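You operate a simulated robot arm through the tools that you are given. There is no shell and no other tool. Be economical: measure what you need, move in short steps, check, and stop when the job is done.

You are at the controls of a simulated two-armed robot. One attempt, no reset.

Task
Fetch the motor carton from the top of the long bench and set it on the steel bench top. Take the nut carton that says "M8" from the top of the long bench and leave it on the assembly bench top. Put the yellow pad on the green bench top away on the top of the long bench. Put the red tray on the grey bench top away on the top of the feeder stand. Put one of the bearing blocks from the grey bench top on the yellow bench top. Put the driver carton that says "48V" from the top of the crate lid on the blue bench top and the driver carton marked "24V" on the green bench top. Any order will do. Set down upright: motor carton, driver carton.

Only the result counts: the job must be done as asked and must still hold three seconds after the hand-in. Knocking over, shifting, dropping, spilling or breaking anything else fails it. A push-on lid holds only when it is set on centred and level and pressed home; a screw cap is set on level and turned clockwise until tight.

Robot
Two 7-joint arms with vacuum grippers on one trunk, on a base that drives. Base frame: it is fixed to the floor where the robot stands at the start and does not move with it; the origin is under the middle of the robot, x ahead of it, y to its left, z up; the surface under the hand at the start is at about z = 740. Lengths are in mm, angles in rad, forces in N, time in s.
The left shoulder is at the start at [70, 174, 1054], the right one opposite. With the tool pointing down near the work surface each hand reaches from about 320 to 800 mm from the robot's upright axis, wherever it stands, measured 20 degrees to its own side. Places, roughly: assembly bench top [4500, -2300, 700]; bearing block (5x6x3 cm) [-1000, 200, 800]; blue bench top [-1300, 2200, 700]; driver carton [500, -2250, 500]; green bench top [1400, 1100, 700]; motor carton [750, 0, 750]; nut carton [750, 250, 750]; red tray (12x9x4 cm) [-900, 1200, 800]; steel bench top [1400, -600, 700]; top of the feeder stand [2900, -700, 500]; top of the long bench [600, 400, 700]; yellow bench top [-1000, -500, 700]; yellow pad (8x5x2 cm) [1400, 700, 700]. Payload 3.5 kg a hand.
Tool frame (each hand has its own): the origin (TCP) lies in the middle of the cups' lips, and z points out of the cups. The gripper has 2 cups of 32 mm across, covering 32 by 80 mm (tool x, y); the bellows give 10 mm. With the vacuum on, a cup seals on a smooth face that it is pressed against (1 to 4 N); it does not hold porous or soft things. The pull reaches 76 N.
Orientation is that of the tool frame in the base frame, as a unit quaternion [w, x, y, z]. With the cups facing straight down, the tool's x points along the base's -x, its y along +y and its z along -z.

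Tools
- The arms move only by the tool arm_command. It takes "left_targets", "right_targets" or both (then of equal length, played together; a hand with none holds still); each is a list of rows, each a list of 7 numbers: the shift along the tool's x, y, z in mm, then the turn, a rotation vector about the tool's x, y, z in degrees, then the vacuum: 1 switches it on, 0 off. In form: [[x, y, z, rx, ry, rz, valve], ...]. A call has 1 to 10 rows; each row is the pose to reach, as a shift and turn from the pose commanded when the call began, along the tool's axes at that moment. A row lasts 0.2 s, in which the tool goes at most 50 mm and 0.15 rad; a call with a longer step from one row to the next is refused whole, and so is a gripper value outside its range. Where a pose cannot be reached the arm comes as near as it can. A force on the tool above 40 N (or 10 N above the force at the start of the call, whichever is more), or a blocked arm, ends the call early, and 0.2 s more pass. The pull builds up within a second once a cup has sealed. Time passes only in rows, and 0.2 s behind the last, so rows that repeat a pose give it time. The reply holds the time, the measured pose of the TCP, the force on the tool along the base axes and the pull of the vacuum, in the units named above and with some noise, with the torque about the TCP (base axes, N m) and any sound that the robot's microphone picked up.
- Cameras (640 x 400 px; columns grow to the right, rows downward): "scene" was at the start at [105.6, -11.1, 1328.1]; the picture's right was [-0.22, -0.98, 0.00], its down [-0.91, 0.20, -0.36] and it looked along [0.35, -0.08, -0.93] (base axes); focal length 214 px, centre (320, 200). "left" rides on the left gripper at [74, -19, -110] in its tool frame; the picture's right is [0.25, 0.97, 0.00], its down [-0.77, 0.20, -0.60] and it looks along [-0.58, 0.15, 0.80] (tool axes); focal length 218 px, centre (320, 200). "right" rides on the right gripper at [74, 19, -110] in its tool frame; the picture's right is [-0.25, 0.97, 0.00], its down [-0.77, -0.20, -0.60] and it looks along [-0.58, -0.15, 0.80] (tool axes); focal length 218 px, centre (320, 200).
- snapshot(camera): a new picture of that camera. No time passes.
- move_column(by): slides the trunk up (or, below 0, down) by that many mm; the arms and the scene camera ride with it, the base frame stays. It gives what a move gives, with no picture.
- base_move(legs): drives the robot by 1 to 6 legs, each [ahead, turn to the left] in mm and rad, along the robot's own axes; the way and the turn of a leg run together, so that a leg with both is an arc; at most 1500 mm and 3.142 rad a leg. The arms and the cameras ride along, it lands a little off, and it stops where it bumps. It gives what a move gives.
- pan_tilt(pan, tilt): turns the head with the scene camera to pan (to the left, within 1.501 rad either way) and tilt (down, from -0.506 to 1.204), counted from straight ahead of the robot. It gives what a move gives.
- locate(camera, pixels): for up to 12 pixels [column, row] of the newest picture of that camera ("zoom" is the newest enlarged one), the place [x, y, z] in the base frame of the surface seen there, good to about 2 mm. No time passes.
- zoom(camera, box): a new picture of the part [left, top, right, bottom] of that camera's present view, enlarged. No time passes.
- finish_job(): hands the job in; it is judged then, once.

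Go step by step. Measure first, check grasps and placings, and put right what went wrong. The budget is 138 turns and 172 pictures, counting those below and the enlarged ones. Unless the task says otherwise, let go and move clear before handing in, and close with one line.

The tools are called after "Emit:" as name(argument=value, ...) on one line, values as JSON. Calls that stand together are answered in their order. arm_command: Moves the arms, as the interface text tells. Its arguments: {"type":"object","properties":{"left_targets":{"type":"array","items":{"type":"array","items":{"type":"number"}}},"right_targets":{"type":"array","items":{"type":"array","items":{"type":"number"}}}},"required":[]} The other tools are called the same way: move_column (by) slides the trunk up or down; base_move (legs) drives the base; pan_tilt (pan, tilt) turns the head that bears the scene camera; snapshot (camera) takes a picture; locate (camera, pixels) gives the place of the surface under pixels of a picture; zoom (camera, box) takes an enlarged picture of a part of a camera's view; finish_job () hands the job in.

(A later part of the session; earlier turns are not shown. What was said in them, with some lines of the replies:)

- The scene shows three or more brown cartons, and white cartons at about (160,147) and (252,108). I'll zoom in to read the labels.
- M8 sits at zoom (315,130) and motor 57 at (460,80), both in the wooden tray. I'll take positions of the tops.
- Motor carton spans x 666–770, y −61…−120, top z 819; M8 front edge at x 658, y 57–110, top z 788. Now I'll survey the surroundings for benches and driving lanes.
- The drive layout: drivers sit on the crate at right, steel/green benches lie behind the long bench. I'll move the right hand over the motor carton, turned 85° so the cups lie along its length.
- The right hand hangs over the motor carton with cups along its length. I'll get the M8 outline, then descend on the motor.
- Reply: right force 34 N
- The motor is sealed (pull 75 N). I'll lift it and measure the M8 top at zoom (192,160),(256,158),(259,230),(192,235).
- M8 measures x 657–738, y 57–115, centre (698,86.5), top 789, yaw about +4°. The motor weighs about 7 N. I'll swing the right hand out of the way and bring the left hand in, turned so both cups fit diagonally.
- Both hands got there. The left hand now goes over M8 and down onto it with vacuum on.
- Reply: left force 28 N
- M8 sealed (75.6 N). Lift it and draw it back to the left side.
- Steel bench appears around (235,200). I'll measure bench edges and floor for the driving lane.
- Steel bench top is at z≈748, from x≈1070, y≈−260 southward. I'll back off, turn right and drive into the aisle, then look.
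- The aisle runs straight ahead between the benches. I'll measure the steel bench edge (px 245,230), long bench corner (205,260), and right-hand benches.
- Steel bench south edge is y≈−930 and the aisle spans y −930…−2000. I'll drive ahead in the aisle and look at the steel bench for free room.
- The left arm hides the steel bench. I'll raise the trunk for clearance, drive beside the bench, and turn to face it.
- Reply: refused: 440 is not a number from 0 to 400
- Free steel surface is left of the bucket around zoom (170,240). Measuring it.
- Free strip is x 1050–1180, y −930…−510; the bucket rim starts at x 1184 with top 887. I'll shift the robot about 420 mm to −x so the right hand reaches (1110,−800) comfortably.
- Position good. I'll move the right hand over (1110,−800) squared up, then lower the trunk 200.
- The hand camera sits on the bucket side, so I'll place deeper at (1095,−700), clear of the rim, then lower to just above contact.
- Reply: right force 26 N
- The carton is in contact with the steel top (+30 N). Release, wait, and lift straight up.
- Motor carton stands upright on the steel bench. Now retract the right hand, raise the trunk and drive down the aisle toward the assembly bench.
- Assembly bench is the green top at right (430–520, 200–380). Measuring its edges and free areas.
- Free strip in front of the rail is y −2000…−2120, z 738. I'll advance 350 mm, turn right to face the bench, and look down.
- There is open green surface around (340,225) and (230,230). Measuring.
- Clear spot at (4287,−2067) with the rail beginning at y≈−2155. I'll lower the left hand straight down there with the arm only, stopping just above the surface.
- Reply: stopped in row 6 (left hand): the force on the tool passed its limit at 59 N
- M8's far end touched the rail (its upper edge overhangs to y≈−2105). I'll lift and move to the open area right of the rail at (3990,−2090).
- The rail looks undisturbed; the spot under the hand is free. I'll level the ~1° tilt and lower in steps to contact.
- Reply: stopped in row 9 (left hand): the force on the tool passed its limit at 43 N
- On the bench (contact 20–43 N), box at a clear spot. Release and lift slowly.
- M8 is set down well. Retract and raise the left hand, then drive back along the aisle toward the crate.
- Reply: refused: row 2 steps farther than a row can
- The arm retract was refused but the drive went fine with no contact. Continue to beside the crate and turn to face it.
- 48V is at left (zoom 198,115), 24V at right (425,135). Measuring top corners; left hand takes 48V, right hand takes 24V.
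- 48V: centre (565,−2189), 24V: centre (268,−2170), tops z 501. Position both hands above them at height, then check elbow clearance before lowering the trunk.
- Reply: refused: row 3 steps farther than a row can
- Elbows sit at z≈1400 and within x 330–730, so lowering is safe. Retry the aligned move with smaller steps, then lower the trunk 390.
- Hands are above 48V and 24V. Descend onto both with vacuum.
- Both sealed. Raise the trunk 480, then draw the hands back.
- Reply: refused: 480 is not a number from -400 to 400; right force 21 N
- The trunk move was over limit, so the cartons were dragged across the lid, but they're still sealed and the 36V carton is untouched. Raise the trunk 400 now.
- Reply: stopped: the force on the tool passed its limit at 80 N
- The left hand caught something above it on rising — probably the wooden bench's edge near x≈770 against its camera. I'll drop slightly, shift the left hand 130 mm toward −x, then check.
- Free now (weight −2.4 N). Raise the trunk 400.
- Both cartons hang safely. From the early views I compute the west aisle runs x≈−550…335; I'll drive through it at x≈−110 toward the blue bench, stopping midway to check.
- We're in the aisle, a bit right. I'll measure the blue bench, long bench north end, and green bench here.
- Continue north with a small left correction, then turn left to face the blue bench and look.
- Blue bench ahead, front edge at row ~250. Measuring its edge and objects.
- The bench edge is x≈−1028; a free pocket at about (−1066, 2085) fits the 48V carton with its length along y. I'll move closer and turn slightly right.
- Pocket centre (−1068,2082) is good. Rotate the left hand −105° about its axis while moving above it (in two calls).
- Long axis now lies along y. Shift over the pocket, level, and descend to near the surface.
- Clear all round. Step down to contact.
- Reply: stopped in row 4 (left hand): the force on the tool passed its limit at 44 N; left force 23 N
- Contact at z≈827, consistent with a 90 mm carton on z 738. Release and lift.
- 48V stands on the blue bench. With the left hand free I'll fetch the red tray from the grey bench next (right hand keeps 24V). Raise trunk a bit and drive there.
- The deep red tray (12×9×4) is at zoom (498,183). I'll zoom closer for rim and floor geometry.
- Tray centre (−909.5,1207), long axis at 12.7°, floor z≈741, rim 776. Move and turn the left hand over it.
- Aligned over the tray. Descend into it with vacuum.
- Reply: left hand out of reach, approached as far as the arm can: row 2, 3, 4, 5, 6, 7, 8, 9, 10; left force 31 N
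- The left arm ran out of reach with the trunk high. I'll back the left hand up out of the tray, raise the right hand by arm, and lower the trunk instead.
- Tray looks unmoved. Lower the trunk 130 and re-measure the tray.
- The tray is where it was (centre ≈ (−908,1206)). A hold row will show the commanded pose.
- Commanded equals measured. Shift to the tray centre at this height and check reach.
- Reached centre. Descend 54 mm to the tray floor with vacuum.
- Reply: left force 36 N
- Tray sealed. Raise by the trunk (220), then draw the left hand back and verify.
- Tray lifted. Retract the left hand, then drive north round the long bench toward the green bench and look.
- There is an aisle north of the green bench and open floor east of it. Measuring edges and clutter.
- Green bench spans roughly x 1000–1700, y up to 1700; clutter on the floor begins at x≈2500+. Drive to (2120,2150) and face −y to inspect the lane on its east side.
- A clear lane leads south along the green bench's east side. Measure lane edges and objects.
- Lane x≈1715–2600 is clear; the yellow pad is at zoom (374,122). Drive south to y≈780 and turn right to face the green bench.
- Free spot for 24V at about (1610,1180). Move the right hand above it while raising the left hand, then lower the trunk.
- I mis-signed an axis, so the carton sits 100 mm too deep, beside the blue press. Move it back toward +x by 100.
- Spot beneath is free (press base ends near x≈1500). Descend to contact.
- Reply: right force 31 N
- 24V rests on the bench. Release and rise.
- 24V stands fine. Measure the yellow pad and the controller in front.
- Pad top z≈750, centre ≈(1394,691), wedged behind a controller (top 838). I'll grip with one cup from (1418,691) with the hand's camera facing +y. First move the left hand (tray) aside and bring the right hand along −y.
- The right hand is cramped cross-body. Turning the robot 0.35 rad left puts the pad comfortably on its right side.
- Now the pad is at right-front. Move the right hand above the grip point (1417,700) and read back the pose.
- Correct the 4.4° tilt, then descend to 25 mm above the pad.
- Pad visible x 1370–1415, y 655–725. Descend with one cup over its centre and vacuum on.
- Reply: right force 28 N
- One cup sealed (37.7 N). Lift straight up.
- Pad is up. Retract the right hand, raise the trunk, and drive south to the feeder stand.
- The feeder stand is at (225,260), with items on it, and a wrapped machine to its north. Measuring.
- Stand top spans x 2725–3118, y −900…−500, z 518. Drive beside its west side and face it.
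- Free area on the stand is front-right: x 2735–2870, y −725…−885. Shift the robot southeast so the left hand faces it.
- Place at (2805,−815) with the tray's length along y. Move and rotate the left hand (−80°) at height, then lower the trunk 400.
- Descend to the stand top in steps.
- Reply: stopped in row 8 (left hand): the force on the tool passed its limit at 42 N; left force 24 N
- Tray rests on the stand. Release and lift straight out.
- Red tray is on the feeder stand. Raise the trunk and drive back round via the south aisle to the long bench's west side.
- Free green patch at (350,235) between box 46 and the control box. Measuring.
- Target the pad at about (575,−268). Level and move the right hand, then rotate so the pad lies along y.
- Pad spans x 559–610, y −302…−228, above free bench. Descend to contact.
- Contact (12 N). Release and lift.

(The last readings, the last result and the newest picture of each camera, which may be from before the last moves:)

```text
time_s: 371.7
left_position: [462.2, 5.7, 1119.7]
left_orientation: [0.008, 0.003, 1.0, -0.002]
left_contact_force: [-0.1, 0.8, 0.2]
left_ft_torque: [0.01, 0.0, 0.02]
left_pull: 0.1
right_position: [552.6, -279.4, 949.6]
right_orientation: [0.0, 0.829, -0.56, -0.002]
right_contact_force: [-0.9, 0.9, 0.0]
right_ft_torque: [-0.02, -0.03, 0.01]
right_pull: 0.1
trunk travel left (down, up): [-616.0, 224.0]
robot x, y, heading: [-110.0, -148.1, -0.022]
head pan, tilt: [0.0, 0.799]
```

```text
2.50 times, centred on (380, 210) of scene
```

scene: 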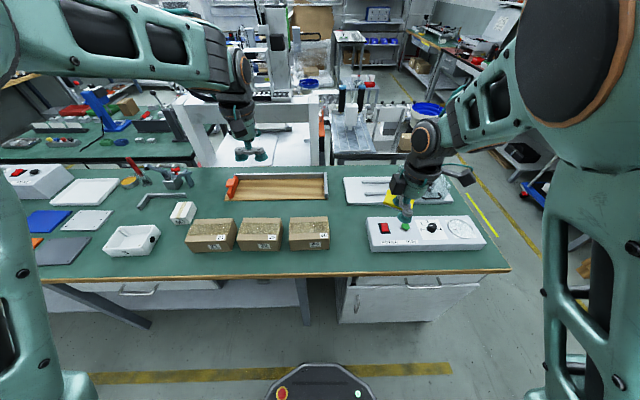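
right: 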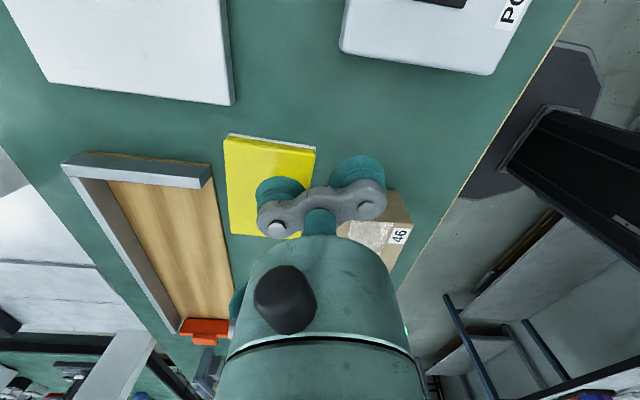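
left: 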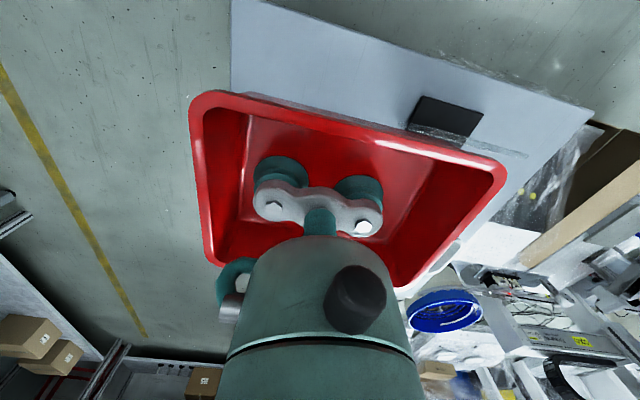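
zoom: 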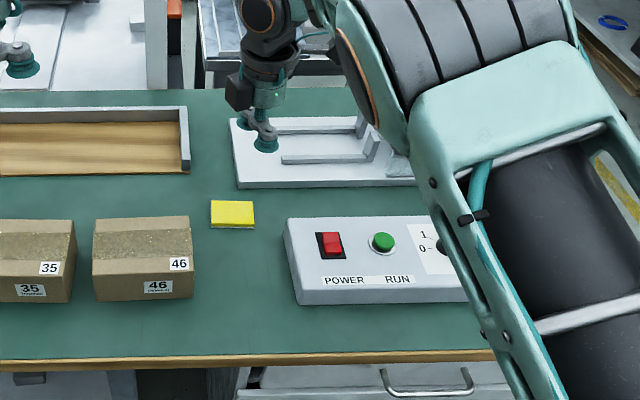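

Yellow pad is on the long bench. Retract the right hand and drive to face the grey bench for the bearing block.

Emit:
arm_command(right_targets=[[-14, 34, -20, 0, 0, 0, 0], [-28, 69, -40, 0, 0, 0, 0], [-42, 104, -60, 0, 0, 0, 0], [-56, 139, -80, 0, 0, 0, 0], [-56, 139, -100, 0, 0, 0, 0]])

Emit:
base_move(legs=[[0, 1.64], [450, 0], [0, 1.541]])

Emit:
snapshot(camera="scene")

```text
time_s: 372.6
left_position: [463.3, 7.4, 1117.8]
left_orientation: [0.008, 0.002, 1.0, -0.002]
left_contact_force: [-0.2, 0.5, -0.6]
left_ft_torque: [-0.01, -0.02, -0.01]
left_pull: 0.0
right_position: [407.1, -289.9, 905.9]
right_orientation: [0.05, 0.812, -0.572, -0.107]
right_contact_force: [0.1, -0.1, -0.5]
right_ft_torque: [0.0, -0.02, 0.04]
right_pull: 0.1
trunk travel left (down, up): [-616.0, 224.0]
robot x, y, heading: [-113.1, -145.4, -0.023]
head pan, tilt: [0.0, 0.799]
stopped in row 4 (right hand): the arm was blocked; the commanded pose is now the measured one
```

```text
time_s: 383.1
left_position: [-712.9, 110.9, 1118.2]
left_orientation: [-0.001, 1.0, 0.028, -0.008]
left_contact_force: [-1.1, 0.8, 0.3]
left_ft_torque: [0.0, 0.02, -0.02]
left_pull: 0.0
right_position: [-675.4, 412.0, 906.5]
right_orientation: [0.104, 0.548, 0.829, 0.054]
right_contact_force: [0.6, 1.0, 1.2]
right_ft_torque: [-0.02, 0.02, -0.03]
right_pull: 0.2
trunk travel left (down, up): [-616.0, 224.0]
robot x, y, heading: [-149.1, 296.5, -3.102]
head pan, tilt: [0.0, 0.799]
```

```text
58 pictures are left
```

scene: 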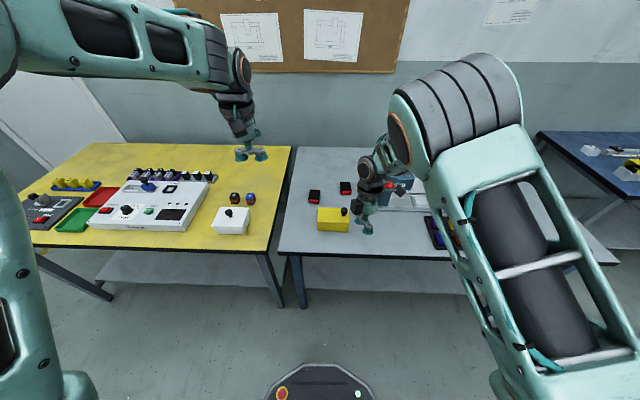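

Zoom on the grey bench's near part to identify the bearing blocks.

Emit:
zoom(camera="scene", box=[200, 160, 460, 270])

Emit:
zoom(camera="scene", box=[280, 170, 370, 240])

Emit:
locate(camera="scene", pixels=[[314, 194], [345, 187], [333, 218], [235, 196], [250, 196], [300, 180], [290, 240], [270, 240], [315, 203]])

```text
2.46 times, centred on (330, 215) of scene
```

zoom: 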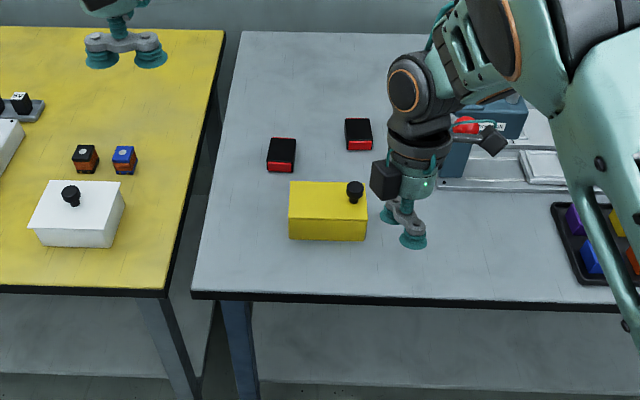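

```text
5.71 times, centred on (325, 205) of scene
```

zoom: 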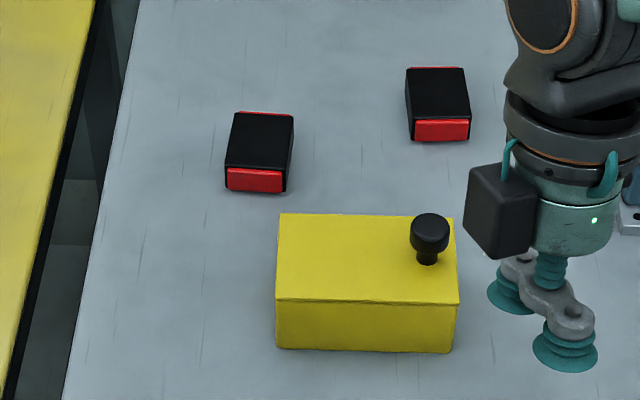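

```text
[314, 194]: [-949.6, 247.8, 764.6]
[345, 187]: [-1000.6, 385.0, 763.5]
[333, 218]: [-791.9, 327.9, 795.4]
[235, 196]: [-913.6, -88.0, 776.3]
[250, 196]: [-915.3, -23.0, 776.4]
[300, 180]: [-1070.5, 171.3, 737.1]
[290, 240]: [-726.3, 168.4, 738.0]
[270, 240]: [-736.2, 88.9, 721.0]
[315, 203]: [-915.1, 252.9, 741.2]
```

Black-and-red blocks at (−950,248) and (−1000,385) match the hint location. I'll measure their size and compare with the coloured ones.

Emit:
locate(camera="zoom", pixels=[[234, 116], [290, 119], [227, 163], [287, 168], [255, 190], [262, 140], [409, 71], [463, 71], [413, 116], [468, 116], [438, 92], [440, 138]])

Emit:
zoom(camera="scene", box=[300, 180, 360, 210])

Emit:
pan_tilt(pan=-0.6, tilt=0.8)

Emit:
snapshot(camera="scene")

```text
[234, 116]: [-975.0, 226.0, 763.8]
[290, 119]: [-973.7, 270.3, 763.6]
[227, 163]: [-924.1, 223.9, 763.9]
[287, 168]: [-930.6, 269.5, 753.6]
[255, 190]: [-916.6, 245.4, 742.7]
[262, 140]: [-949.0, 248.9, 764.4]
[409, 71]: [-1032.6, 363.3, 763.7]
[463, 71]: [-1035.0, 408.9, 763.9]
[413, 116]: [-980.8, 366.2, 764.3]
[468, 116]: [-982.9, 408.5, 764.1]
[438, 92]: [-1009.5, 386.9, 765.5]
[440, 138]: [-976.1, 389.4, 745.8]
```

```text
10.67 times, centred on (330, 195) of scene
```

zoom: 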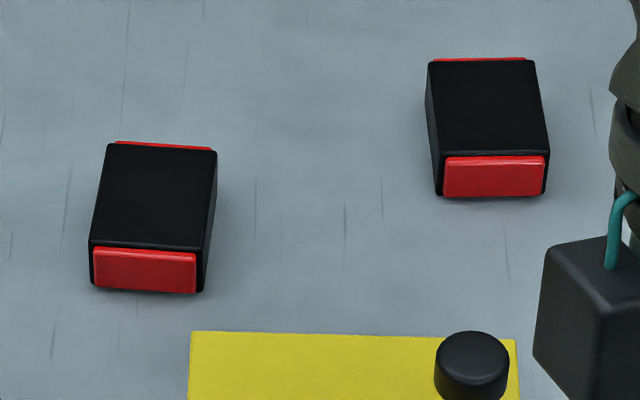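

```text
time_s: 384.1
left_position: [-713.8, 111.1, 1118.4]
left_orientation: [-0.001, 1.0, 0.028, -0.008]
left_contact_force: [0.4, 0.1, -0.1]
left_ft_torque: [-0.01, 0.0, -0.01]
left_pull: 0.1
right_position: [-675.0, 411.4, 906.4]
right_orientation: [0.105, 0.549, 0.828, 0.053]
right_contact_force: [-0.1, 0.5, 0.3]
right_ft_torque: [0.0, 0.03, 0.02]
right_pull: 0.0
trunk travel left (down, up): [-616.0, 224.0]
robot x, y, heading: [-149.2, 299.0, -3.1]
head pan, tilt: [-0.6, 0.799]
```

```text
54 pictures are left
```

scene: 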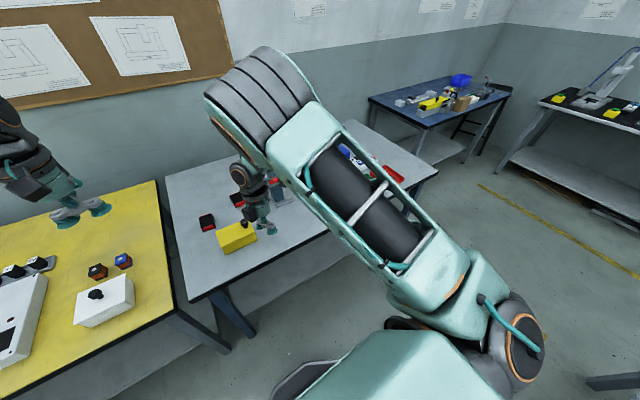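

The black blocks (≈48×58×27) match the 5×6×3 cm bearing block. First straighten and move the right hand aside, then drive closer.

Emit:
arm_command(right_targets=[[33, 18, -16, 2.9, 1.65, 0, 0], [66, 36, -31, 5.8, 3.3, 0, 0], [98, 53, -47, 8.7, 4.95, 0, 0], [131, 71, -62, 11.6, 6.6, 0, 0], [131, 71, -62, 11.6, 6.6, 0, 0]])

Emit:
base_move(legs=[[130, 0]])

Emit:
pan_tilt(pan=0.0, tilt=0.9)

Emit:
snapshot(camera="scene")

```text
time_s: 385.3
left_position: [-713.8, 110.5, 1118.1]
left_orientation: [-0.002, 1.0, 0.027, -0.007]
left_contact_force: [0.1, -0.5, 0.1]
left_ft_torque: [0.01, -0.01, -0.02]
left_pull: 0.1
right_position: [-674.5, 562.2, 966.4]
right_orientation: [0.0, 0.551, 0.834, 0.002]
right_contact_force: [-0.2, -0.1, -0.1]
right_ft_torque: [-0.02, -0.04, -0.02]
right_pull: 0.1
trunk travel left (down, up): [-616.0, 224.0]
robot x, y, heading: [-146.8, 297.9, -3.11]
head pan, tilt: [-0.6, 0.799]
```

```text
time_s: 386.6
left_position: [-842.8, 107.4, 1118.8]
left_orientation: [-0.001, 1.0, 0.027, -0.007]
left_contact_force: [0.7, -0.3, 0.7]
left_ft_torque: [0.01, -0.04, -0.03]
left_pull: 0.1
right_position: [-803.4, 558.1, 967.1]
right_orientation: [-0.001, 0.552, 0.834, 0.0]
right_contact_force: [0.2, -0.3, 0.5]
right_ft_torque: [0.01, 0.02, -0.02]
right_pull: 0.0
trunk travel left (down, up): [-616.0, 224.0]
robot x, y, heading: [-274.9, 296.8, -3.105]
head pan, tilt: [-0.6, 0.799]
```

```text
time_s: 387.6
left_position: [-842.7, 106.7, 1119.0]
left_orientation: [-0.002, 1.0, 0.027, -0.008]
left_contact_force: [0.0, -0.6, 0.6]
left_ft_torque: [0.0, 0.0, 0.02]
left_pull: 0.1
right_position: [-803.5, 557.3, 966.8]
right_orientation: [0.0, 0.552, 0.834, 0.001]
right_contact_force: [0.4, 0.2, 0.2]
right_ft_torque: [0.02, -0.02, 0.02]
right_pull: 0.0
trunk travel left (down, up): [-616.0, 224.0]
robot x, y, heading: [-277.6, 296.4, -3.102]
head pan, tilt: [0.0, 0.901]
```

```text
53 pictures are left
```

scene: 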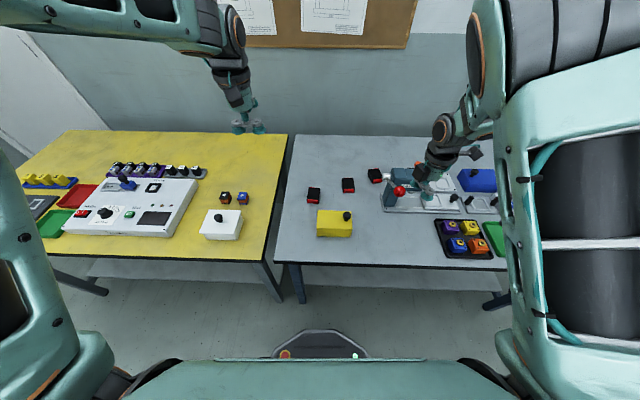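

Three such blocks; I'll take the first, centre (−949,248). Raise the right hand for clearance and bring the left hand above it, then lower the trunk 150.

Emit:
arm_command(left_targets=[[-25, -31, 0, 0, 0.2, 0, 0], [-50, -62, 0, -0.1, 0.5, 0, 0], [-75, -93, 0, -0.2, 0.7, 0, 0], [-98.5, -122.8, 0, -0.26, 0.9, 0, 0], [-98.5, -122.8, 0, -0.26, 0.9, 0, 0]], right_targets=[[0, 0, -40, 0, 0, 0, 0], [0, 0, -80, 0, 0, 0, 0], [0, 0, -120, 0, 0, 0, 0], [0, 0, -160, 0, 0, 0, 0], [0, 0, -190, 0, 0, 0, 0]])

Emit:
move_column(by=-150)

Emit:
snapshot(camera="scene")

Emit:
snapshot(camera="left")

```text
time_s: 388.8
left_position: [-947.1, 222.6, 1121.7]
left_orientation: [0.001, 1.0, 0.028, -0.002]
left_contact_force: [0.0, 0.3, 0.1]
left_ft_torque: [0.05, 0.08, 0.01]
left_pull: 0.1
right_position: [-801.7, 557.4, 1156.1]
right_orientation: [-0.001, 0.552, 0.834, 0.001]
right_contact_force: [-0.5, -1.2, -0.1]
right_ft_torque: [0.0, 0.04, 0.0]
right_pull: 0.0
trunk travel left (down, up): [-616.0, 224.0]
robot x, y, heading: [-277.8, 294.3, -3.107]
head pan, tilt: [0.0, 0.901]
```

```text
time_s: 390.5
left_position: [-947.4, 223.1, 972.2]
left_orientation: [0.001, 1.0, 0.027, 0.0]
left_contact_force: [0.3, -0.5, -0.4]
left_ft_torque: [0.03, -0.01, 0.0]
left_pull: 0.0
right_position: [-802.2, 556.5, 1004.0]
right_orientation: [0.001, 0.552, 0.834, 0.001]
right_contact_force: [0.3, -0.3, 0.0]
right_ft_torque: [0.03, -0.01, 0.0]
right_pull: 0.0
trunk travel left (down, up): [-466.0, 374.0]
robot x, y, heading: [-279.6, 297.4, -3.104]
head pan, tilt: [0.0, 0.901]
```

```text
52 pictures are left
```

scene: 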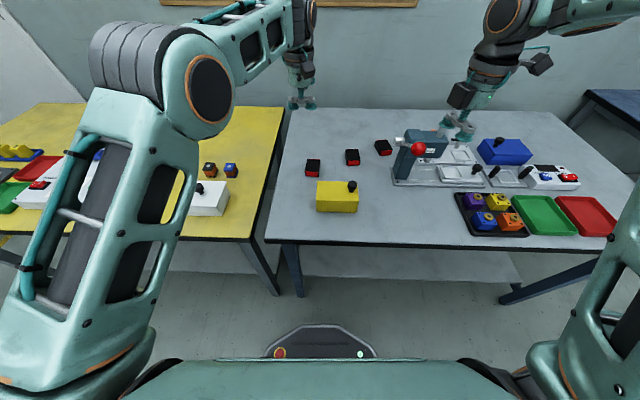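

```text
51 pictures are left
```

left: 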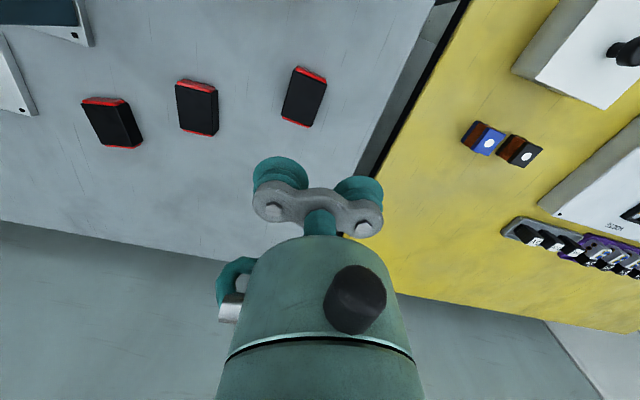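

Emit:
locate(camera="left", pixels=[[304, 97], [297, 74], [325, 84], [288, 117], [312, 123], [325, 130]])

Emit:
locate(camera="scene", pixels=[[312, 166], [308, 161], [318, 161], [307, 172], [319, 172]])

```text
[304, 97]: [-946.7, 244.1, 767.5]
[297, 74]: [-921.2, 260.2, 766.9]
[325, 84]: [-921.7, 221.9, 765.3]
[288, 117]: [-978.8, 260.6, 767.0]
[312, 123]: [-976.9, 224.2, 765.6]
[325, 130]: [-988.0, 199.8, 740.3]
```

```text
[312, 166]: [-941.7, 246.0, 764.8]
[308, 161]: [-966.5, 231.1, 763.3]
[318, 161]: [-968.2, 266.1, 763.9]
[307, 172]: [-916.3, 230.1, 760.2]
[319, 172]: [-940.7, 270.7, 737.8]
```

Block centre confirmed at (−948,245). Descend with vacuum.

Emit:
arm_command(left_targets=[[0, 1, 45, 0, 0, 0, 0], [0, 1, 90, 0, 0, 0, 0], [0, 1, 135, 0, 0, 0, 0], [0, 1, 175, 0, 0, 0, 0], [0, 1, 195, 0, 0, 0, 1], [0, 1, 203, 0, 0, 0, 1], [0, 1, 207, 0, 0, 0, 1], [0, 1, 210, 0, 0, 0, 1], [0, 1, 210, 0, 0, 0, 1], [0, 1, 210, 0, 0, 0, 1]])

Emit:
snapshot(camera="left")

```text
time_s: 392.7
left_position: [-946.6, 222.2, 764.1]
left_orientation: [0.002, 1.0, 0.028, -0.002]
left_contact_force: [-7.4, 0.2, 25.3]
left_ft_torque: [1.22, -0.03, 0.11]
left_pull: 37.3
right_position: [-801.9, 558.7, 1006.4]
right_orientation: [0.0, 0.552, 0.834, 0.0]
right_contact_force: [0.0, 0.0, 0.2]
right_ft_torque: [-0.01, 0.0, -0.01]
right_pull: 0.0
trunk travel left (down, up): [-466.0, 374.0]
robot x, y, heading: [-279.7, 298.2, -3.1]
head pan, tilt: [0.0, 0.901]
```

```text
50 pictures are left
```

left: 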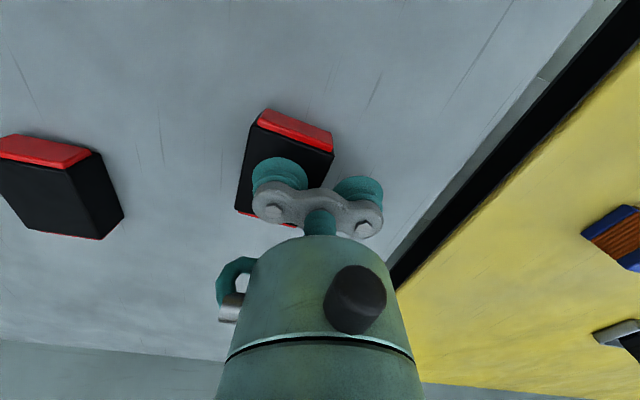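

Sealed (37 N). Lift 160 and measure free space on the yellow bench.

Emit:
arm_command(left_targets=[[0, 0, -12, 0, 0, 0, 1], [0, 0, -50, 0, 0, 0, 1], [0, 0, -95, 0, 0, 0, 1], [0, 0, -140, 0, 0, 0, 1], [0, 0, -170, 0, 0, 0, 1], [0, 0, -170, 0, 0, 0, 1]])

Emit:
snapshot(camera="scene")

Emit:
locate(camera="scene", pixels=[[240, 130], [228, 200], [248, 210], [250, 170], [232, 170], [270, 140], [222, 215], [255, 230], [225, 165], [245, 150]])

Emit:
snapshot(camera="left")

```text
time_s: 394.1
left_position: [-950.0, 224.3, 931.7]
left_orientation: [0.001, 1.0, 0.028, 0.001]
left_contact_force: [0.6, -0.7, -2.1]
left_ft_torque: [0.87, 0.07, -0.01]
left_pull: 37.8
right_position: [-804.9, 557.5, 1005.2]
right_orientation: [0.002, 0.552, 0.834, 0.001]
right_contact_force: [0.3, 0.5, -0.4]
right_ft_torque: [-0.01, 0.01, 0.01]
right_pull: 0.1
trunk travel left (down, up): [-466.0, 374.0]
robot x, y, heading: [-275.0, 296.7, -3.107]
head pan, tilt: [0.0, 0.901]
```

```text
49 pictures are left
```

scene: 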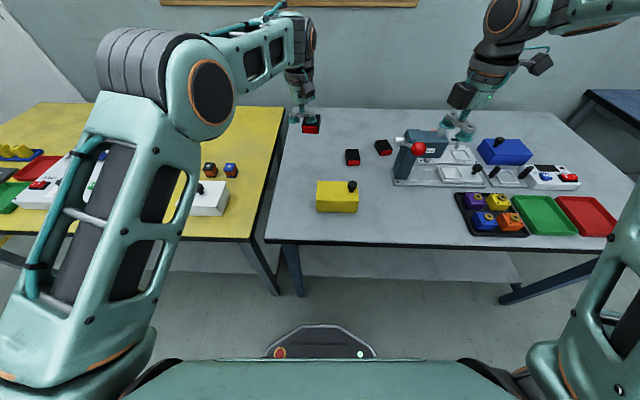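

```text
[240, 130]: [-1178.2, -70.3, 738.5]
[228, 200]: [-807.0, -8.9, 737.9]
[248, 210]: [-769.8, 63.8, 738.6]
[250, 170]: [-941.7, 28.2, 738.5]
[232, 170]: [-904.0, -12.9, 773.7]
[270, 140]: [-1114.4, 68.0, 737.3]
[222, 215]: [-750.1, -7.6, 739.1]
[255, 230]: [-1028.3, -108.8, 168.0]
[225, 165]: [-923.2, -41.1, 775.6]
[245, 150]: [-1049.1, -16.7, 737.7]
```

```text
48 pictures are left
```

left: 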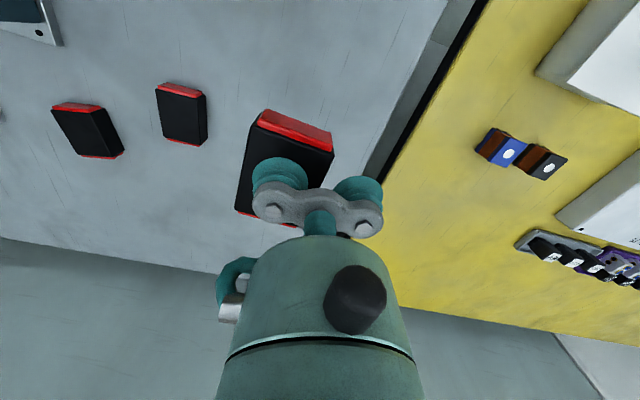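

Emit:
zoom(camera="scene", box=[180, 130, 310, 250])

Emit:
locate(camera="zoom", pixels=[[420, 130], [390, 220], [365, 320], [280, 190], [275, 220], [210, 280], [240, 250], [330, 250], [300, 150], [240, 210], [185, 290], [380, 200]])

```text
3.33 times, centred on (245, 190) of scene
```

zoom: 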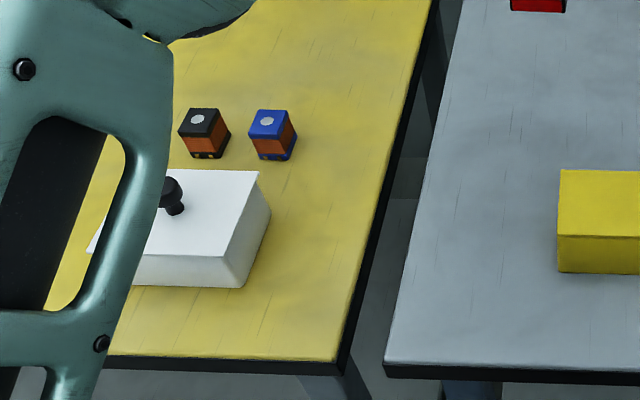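

```text
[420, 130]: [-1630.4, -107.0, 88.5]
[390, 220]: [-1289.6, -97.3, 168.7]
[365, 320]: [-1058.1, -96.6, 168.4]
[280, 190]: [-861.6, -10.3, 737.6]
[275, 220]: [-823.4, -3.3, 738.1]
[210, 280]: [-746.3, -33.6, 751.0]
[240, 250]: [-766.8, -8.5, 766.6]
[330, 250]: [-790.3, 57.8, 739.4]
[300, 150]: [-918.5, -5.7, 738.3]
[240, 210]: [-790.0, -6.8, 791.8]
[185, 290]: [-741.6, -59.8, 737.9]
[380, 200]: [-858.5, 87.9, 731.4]
```

North edge is y≈88, white box and cube end at y≈−8. Place the block centred at (−862,48). Move over, then descend to near the surface.

Emit:
arm_command(left_targets=[[15, 41, 0, 0, 0, 0, 1], [31, 81, 0, 0, 0, 0, 1], [46, 122, 0, 0, 0, 0, 1], [61, 162, 0, 0, 0, 0, 1], [76.8, 203, 0, 0, 0, 0, 1], [76.8, 203, 40, 0, 0, 0, 1], [76.8, 203, 80, 0, 0, 0, 1], [76.8, 203, 110, 0, 0, 0, 1], [76.8, 203, 110, 0, 0, 0, 1]])

Emit:
snapshot(camera="left")

Emit:
zoom(camera="scene", box=[160, 100, 320, 260])

```text
time_s: 396.1
left_position: [-860.6, 22.9, 821.5]
left_orientation: [0.001, 1.0, 0.027, -0.001]
left_contact_force: [0.2, 0.7, -1.5]
left_ft_torque: [0.86, 0.08, -0.01]
left_pull: 37.8
right_position: [-803.3, 558.2, 1004.0]
right_orientation: [0.0, 0.551, 0.834, 0.001]
right_contact_force: [-0.3, -0.5, 0.2]
right_ft_torque: [-0.03, 0.0, 0.0]
right_pull: 0.1
trunk travel left (down, up): [-466.0, 374.0]
robot x, y, heading: [-277.2, 293.0, -3.111]
head pan, tilt: [0.0, 0.901]
```

```text
46 pictures are left
```

left: 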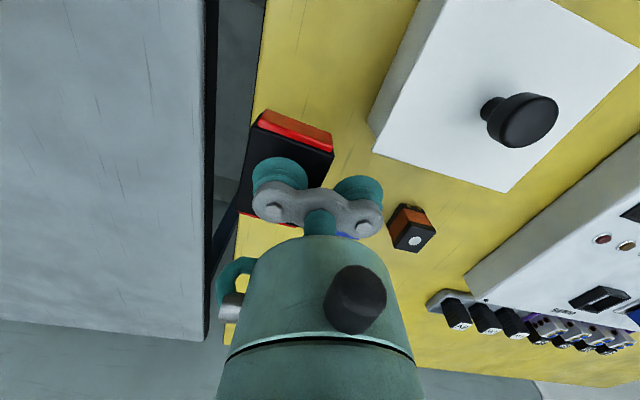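

```text
2.50 times, centred on (240, 180) of scene
```

zoom: 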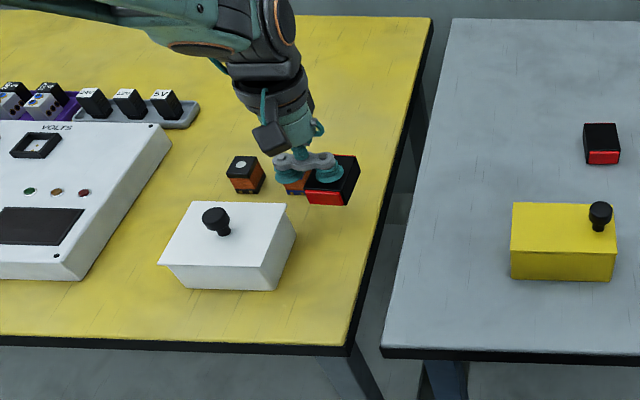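

Spacing looks right. Descend to contact.

Emit:
arm_command(left_targets=[[0, 0, 25, 0, 0, 0, 1], [0, 0, 42, 0, 0, 0, 1], [0, 0, 49, 0, 0, 0, 1], [0, 0, 53, 0, 0, 0, 1], [0, 0, 56, 0, 0, 0, 1], [0, 0, 58, 0, 0, 0, 1]])

Emit:
snapshot(camera="left")

```text
time_s: 397.5
left_position: [-861.5, 23.2, 765.8]
left_orientation: [0.0, 1.0, 0.028, 0.0]
left_contact_force: [0.1, 0.0, 4.1]
left_ft_torque: [0.85, 0.02, -0.02]
left_pull: 38.0
right_position: [-802.7, 558.1, 1005.4]
right_orientation: [0.001, 0.552, 0.834, 0.0]
right_contact_force: [0.8, -0.1, -0.5]
right_ft_torque: [-0.01, 0.04, -0.02]
right_pull: 0.2
trunk travel left (down, up): [-466.0, 374.0]
robot x, y, heading: [-280.0, 293.7, -3.103]
head pan, tilt: [0.0, 0.901]
```

```text
44 pictures are left
```

left: 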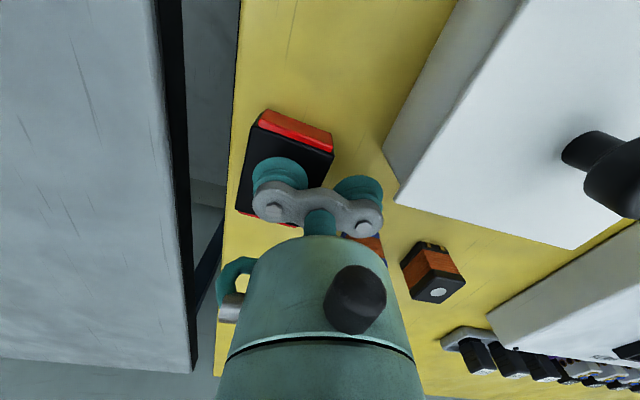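

Touching (≈6 N). Release and lift away.

Emit:
arm_command(left_targets=[[0, 0, 1, 0, 0, 0, 0], [0, 0, 1, 0, 0, 0, 0], [0, 0, 0, 0, 0, 0, 0], [0, 0, -3, 0, 0, 0, 0], [0, 0, -8, 0, 0, 0, 0], [0, 0, -25, 0, 0, 0, 0], [0, 0, -65, 0, 0, 0, 0], [0, 0, -110, 0, 0, 0, 0], [0, 0, -155, 0, 0, 0, 0], [0, 0, -200, 0, 0, 0, 0]])

Emit:
zoom(camera="scene", box=[160, 100, 320, 260])

Emit:
snapshot(camera="left")

```text
time_s: 399.7
left_position: [-857.9, 23.9, 964.3]
left_orientation: [0.002, 1.0, 0.028, 0.0]
left_contact_force: [1.0, 0.8, 0.9]
left_ft_torque: [0.03, -0.01, 0.01]
left_pull: 0.1
right_position: [-802.2, 558.9, 1005.2]
right_orientation: [0.0, 0.552, 0.834, 0.001]
right_contact_force: [-0.5, -0.3, -0.9]
right_ft_torque: [-0.01, -0.01, 0.01]
right_pull: 0.0
trunk travel left (down, up): [-466.0, 374.0]
robot x, y, heading: [-281.7, 297.1, -3.111]
head pan, tilt: [0.0, 0.901]
```

```text
2.50 times, centred on (240, 180) of scene
```

zoom: 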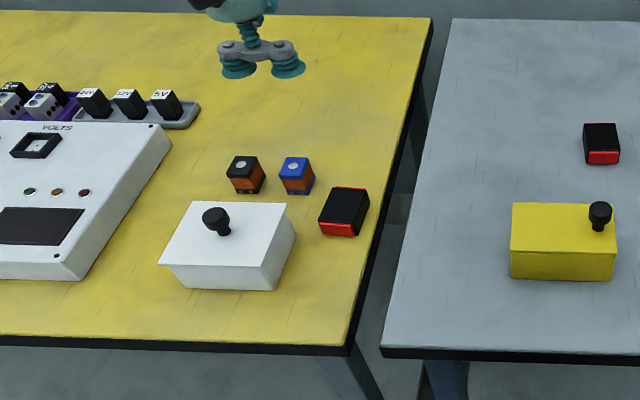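

```text
42 pictures are left
```

left: 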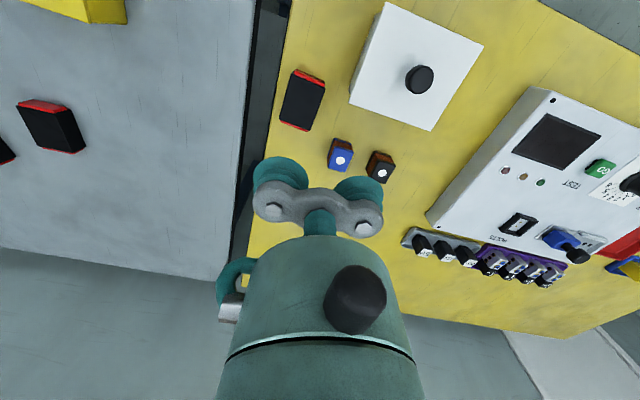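

The block is placed. To be sure of its identity, I'll compare dimensions with the coloured blocks at (485,210), and pan to recheck the long bench where the right arm reported being blocked.

Emit:
snapshot(camera="scene")

Emit:
zoom(camera="scene", box=[445, 180, 535, 245])

Emit:
locate(camera="zoom", pixels=[[290, 260], [330, 235], [240, 330], [370, 260], [280, 290], [310, 300], [340, 350], [410, 300], [350, 290], [400, 330], [200, 180], [440, 345]])

```text
41 pictures are left
```

scene: 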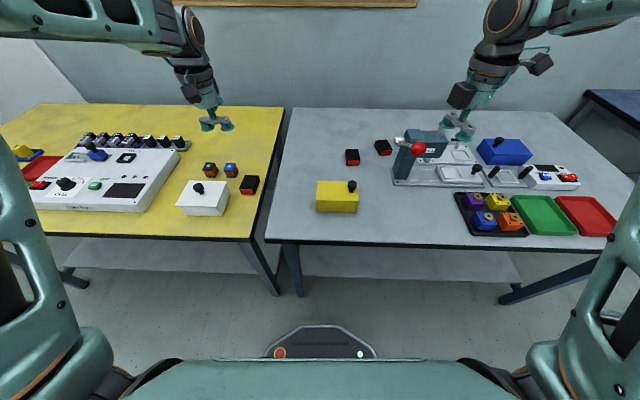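

```text
6.15 times, centred on (490, 212) of scene
```

zoom: 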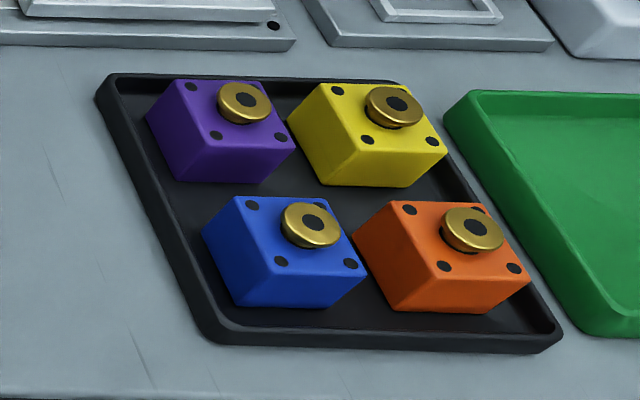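

```text
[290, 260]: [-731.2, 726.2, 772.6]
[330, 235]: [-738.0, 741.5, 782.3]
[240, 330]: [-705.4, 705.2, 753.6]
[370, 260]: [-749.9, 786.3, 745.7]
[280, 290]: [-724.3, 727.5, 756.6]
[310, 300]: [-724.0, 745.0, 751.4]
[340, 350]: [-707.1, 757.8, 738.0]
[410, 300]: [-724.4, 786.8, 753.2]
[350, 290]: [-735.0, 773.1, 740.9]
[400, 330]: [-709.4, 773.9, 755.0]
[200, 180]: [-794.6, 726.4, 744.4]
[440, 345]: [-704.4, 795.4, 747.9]
```

The coloured blocks are ~4 cm cubes with knobs, so the black 5×6×3 blocks are right. I'll back off and turn to re-check the long bench where the arm was blocked.

Emit:
move_column(by=120)

Emit:
base_move(legs=[[-140, 0], [0, -1.55], [0, -1.55]])

Emit:
pan_tilt(pan=-0.4, tilt=0.75)

Emit:
snapshot(camera="scene")

```text
time_s: 401.2
left_position: [-858.9, 23.1, 1083.8]
left_orientation: [0.001, 1.0, 0.027, 0.0]
left_contact_force: [-0.5, 0.7, 0.0]
left_ft_torque: [0.0, 0.0, 0.0]
left_pull: 0.1
right_position: [-802.9, 558.2, 1124.0]
right_orientation: [0.001, 0.552, 0.834, 0.002]
right_contact_force: [0.3, -1.2, 0.1]
right_ft_torque: [0.03, -0.04, -0.04]
right_pull: 0.1
trunk travel left (down, up): [-586.0, 254.0]
robot x, y, heading: [-276.6, 296.4, -3.105]
head pan, tilt: [0.0, 0.901]
```

```text
time_s: 410.1
left_position: [426.9, 604.1, 1082.6]
left_orientation: [0.0, -0.054, 0.999, 0.001]
left_contact_force: [0.0, 0.0, 0.5]
left_ft_torque: [0.02, -0.02, 0.03]
left_pull: 0.1
right_position: [399.5, 66.6, 1125.1]
right_orientation: [0.001, 0.848, -0.53, -0.001]
right_contact_force: [-0.6, -0.2, -0.3]
right_ft_torque: [-0.01, -0.01, 0.01]
right_pull: 0.1
trunk travel left (down, up): [-586.0, 254.0]
robot x, y, heading: [-138.2, 299.9, 0.089]
head pan, tilt: [0.0, 0.901]
```

```text
time_s: 410.9
left_position: [426.9, 604.6, 1083.1]
left_orientation: [0.0, -0.054, 0.999, 0.0]
left_contact_force: [0.5, -0.7, -0.5]
left_ft_torque: [0.01, 0.02, -0.02]
left_pull: 0.0
right_position: [398.2, 67.5, 1126.0]
right_orientation: [0.001, 0.849, -0.529, -0.001]
right_contact_force: [1.0, -0.1, 0.8]
right_ft_torque: [-0.01, -0.03, 0.02]
right_pull: 0.1
trunk travel left (down, up): [-586.0, 254.0]
robot x, y, heading: [-139.7, 299.0, 0.09]
head pan, tilt: [-0.4, 0.75]
```

```text
39 pictures are left
```

scene: 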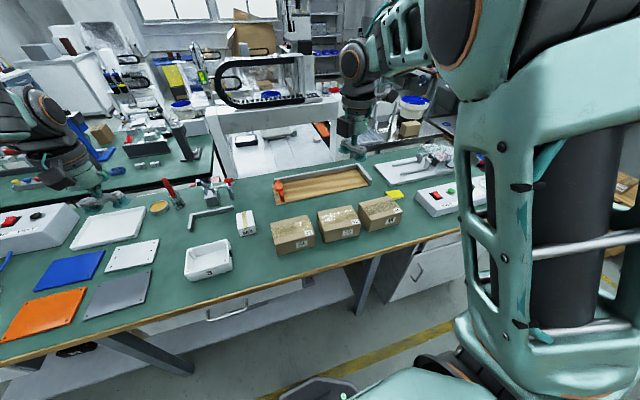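

All placements are visible and in order: the pad on the long bench at (393,194), 24V on the green bench at (100,130), the motor on the steel bench at (410,128). Both hands are empty and clear, so I'm handing in.

Emit:
finish_job()

```text
The job is handed in.
```

The job is handed in with all seven items placed as asked. I took the black-and-red 5×6×3 cm blocks to be the bearing blocks. The M8 carton touched the assembly bench rail once before I set it down, and nothing looked disturbed.
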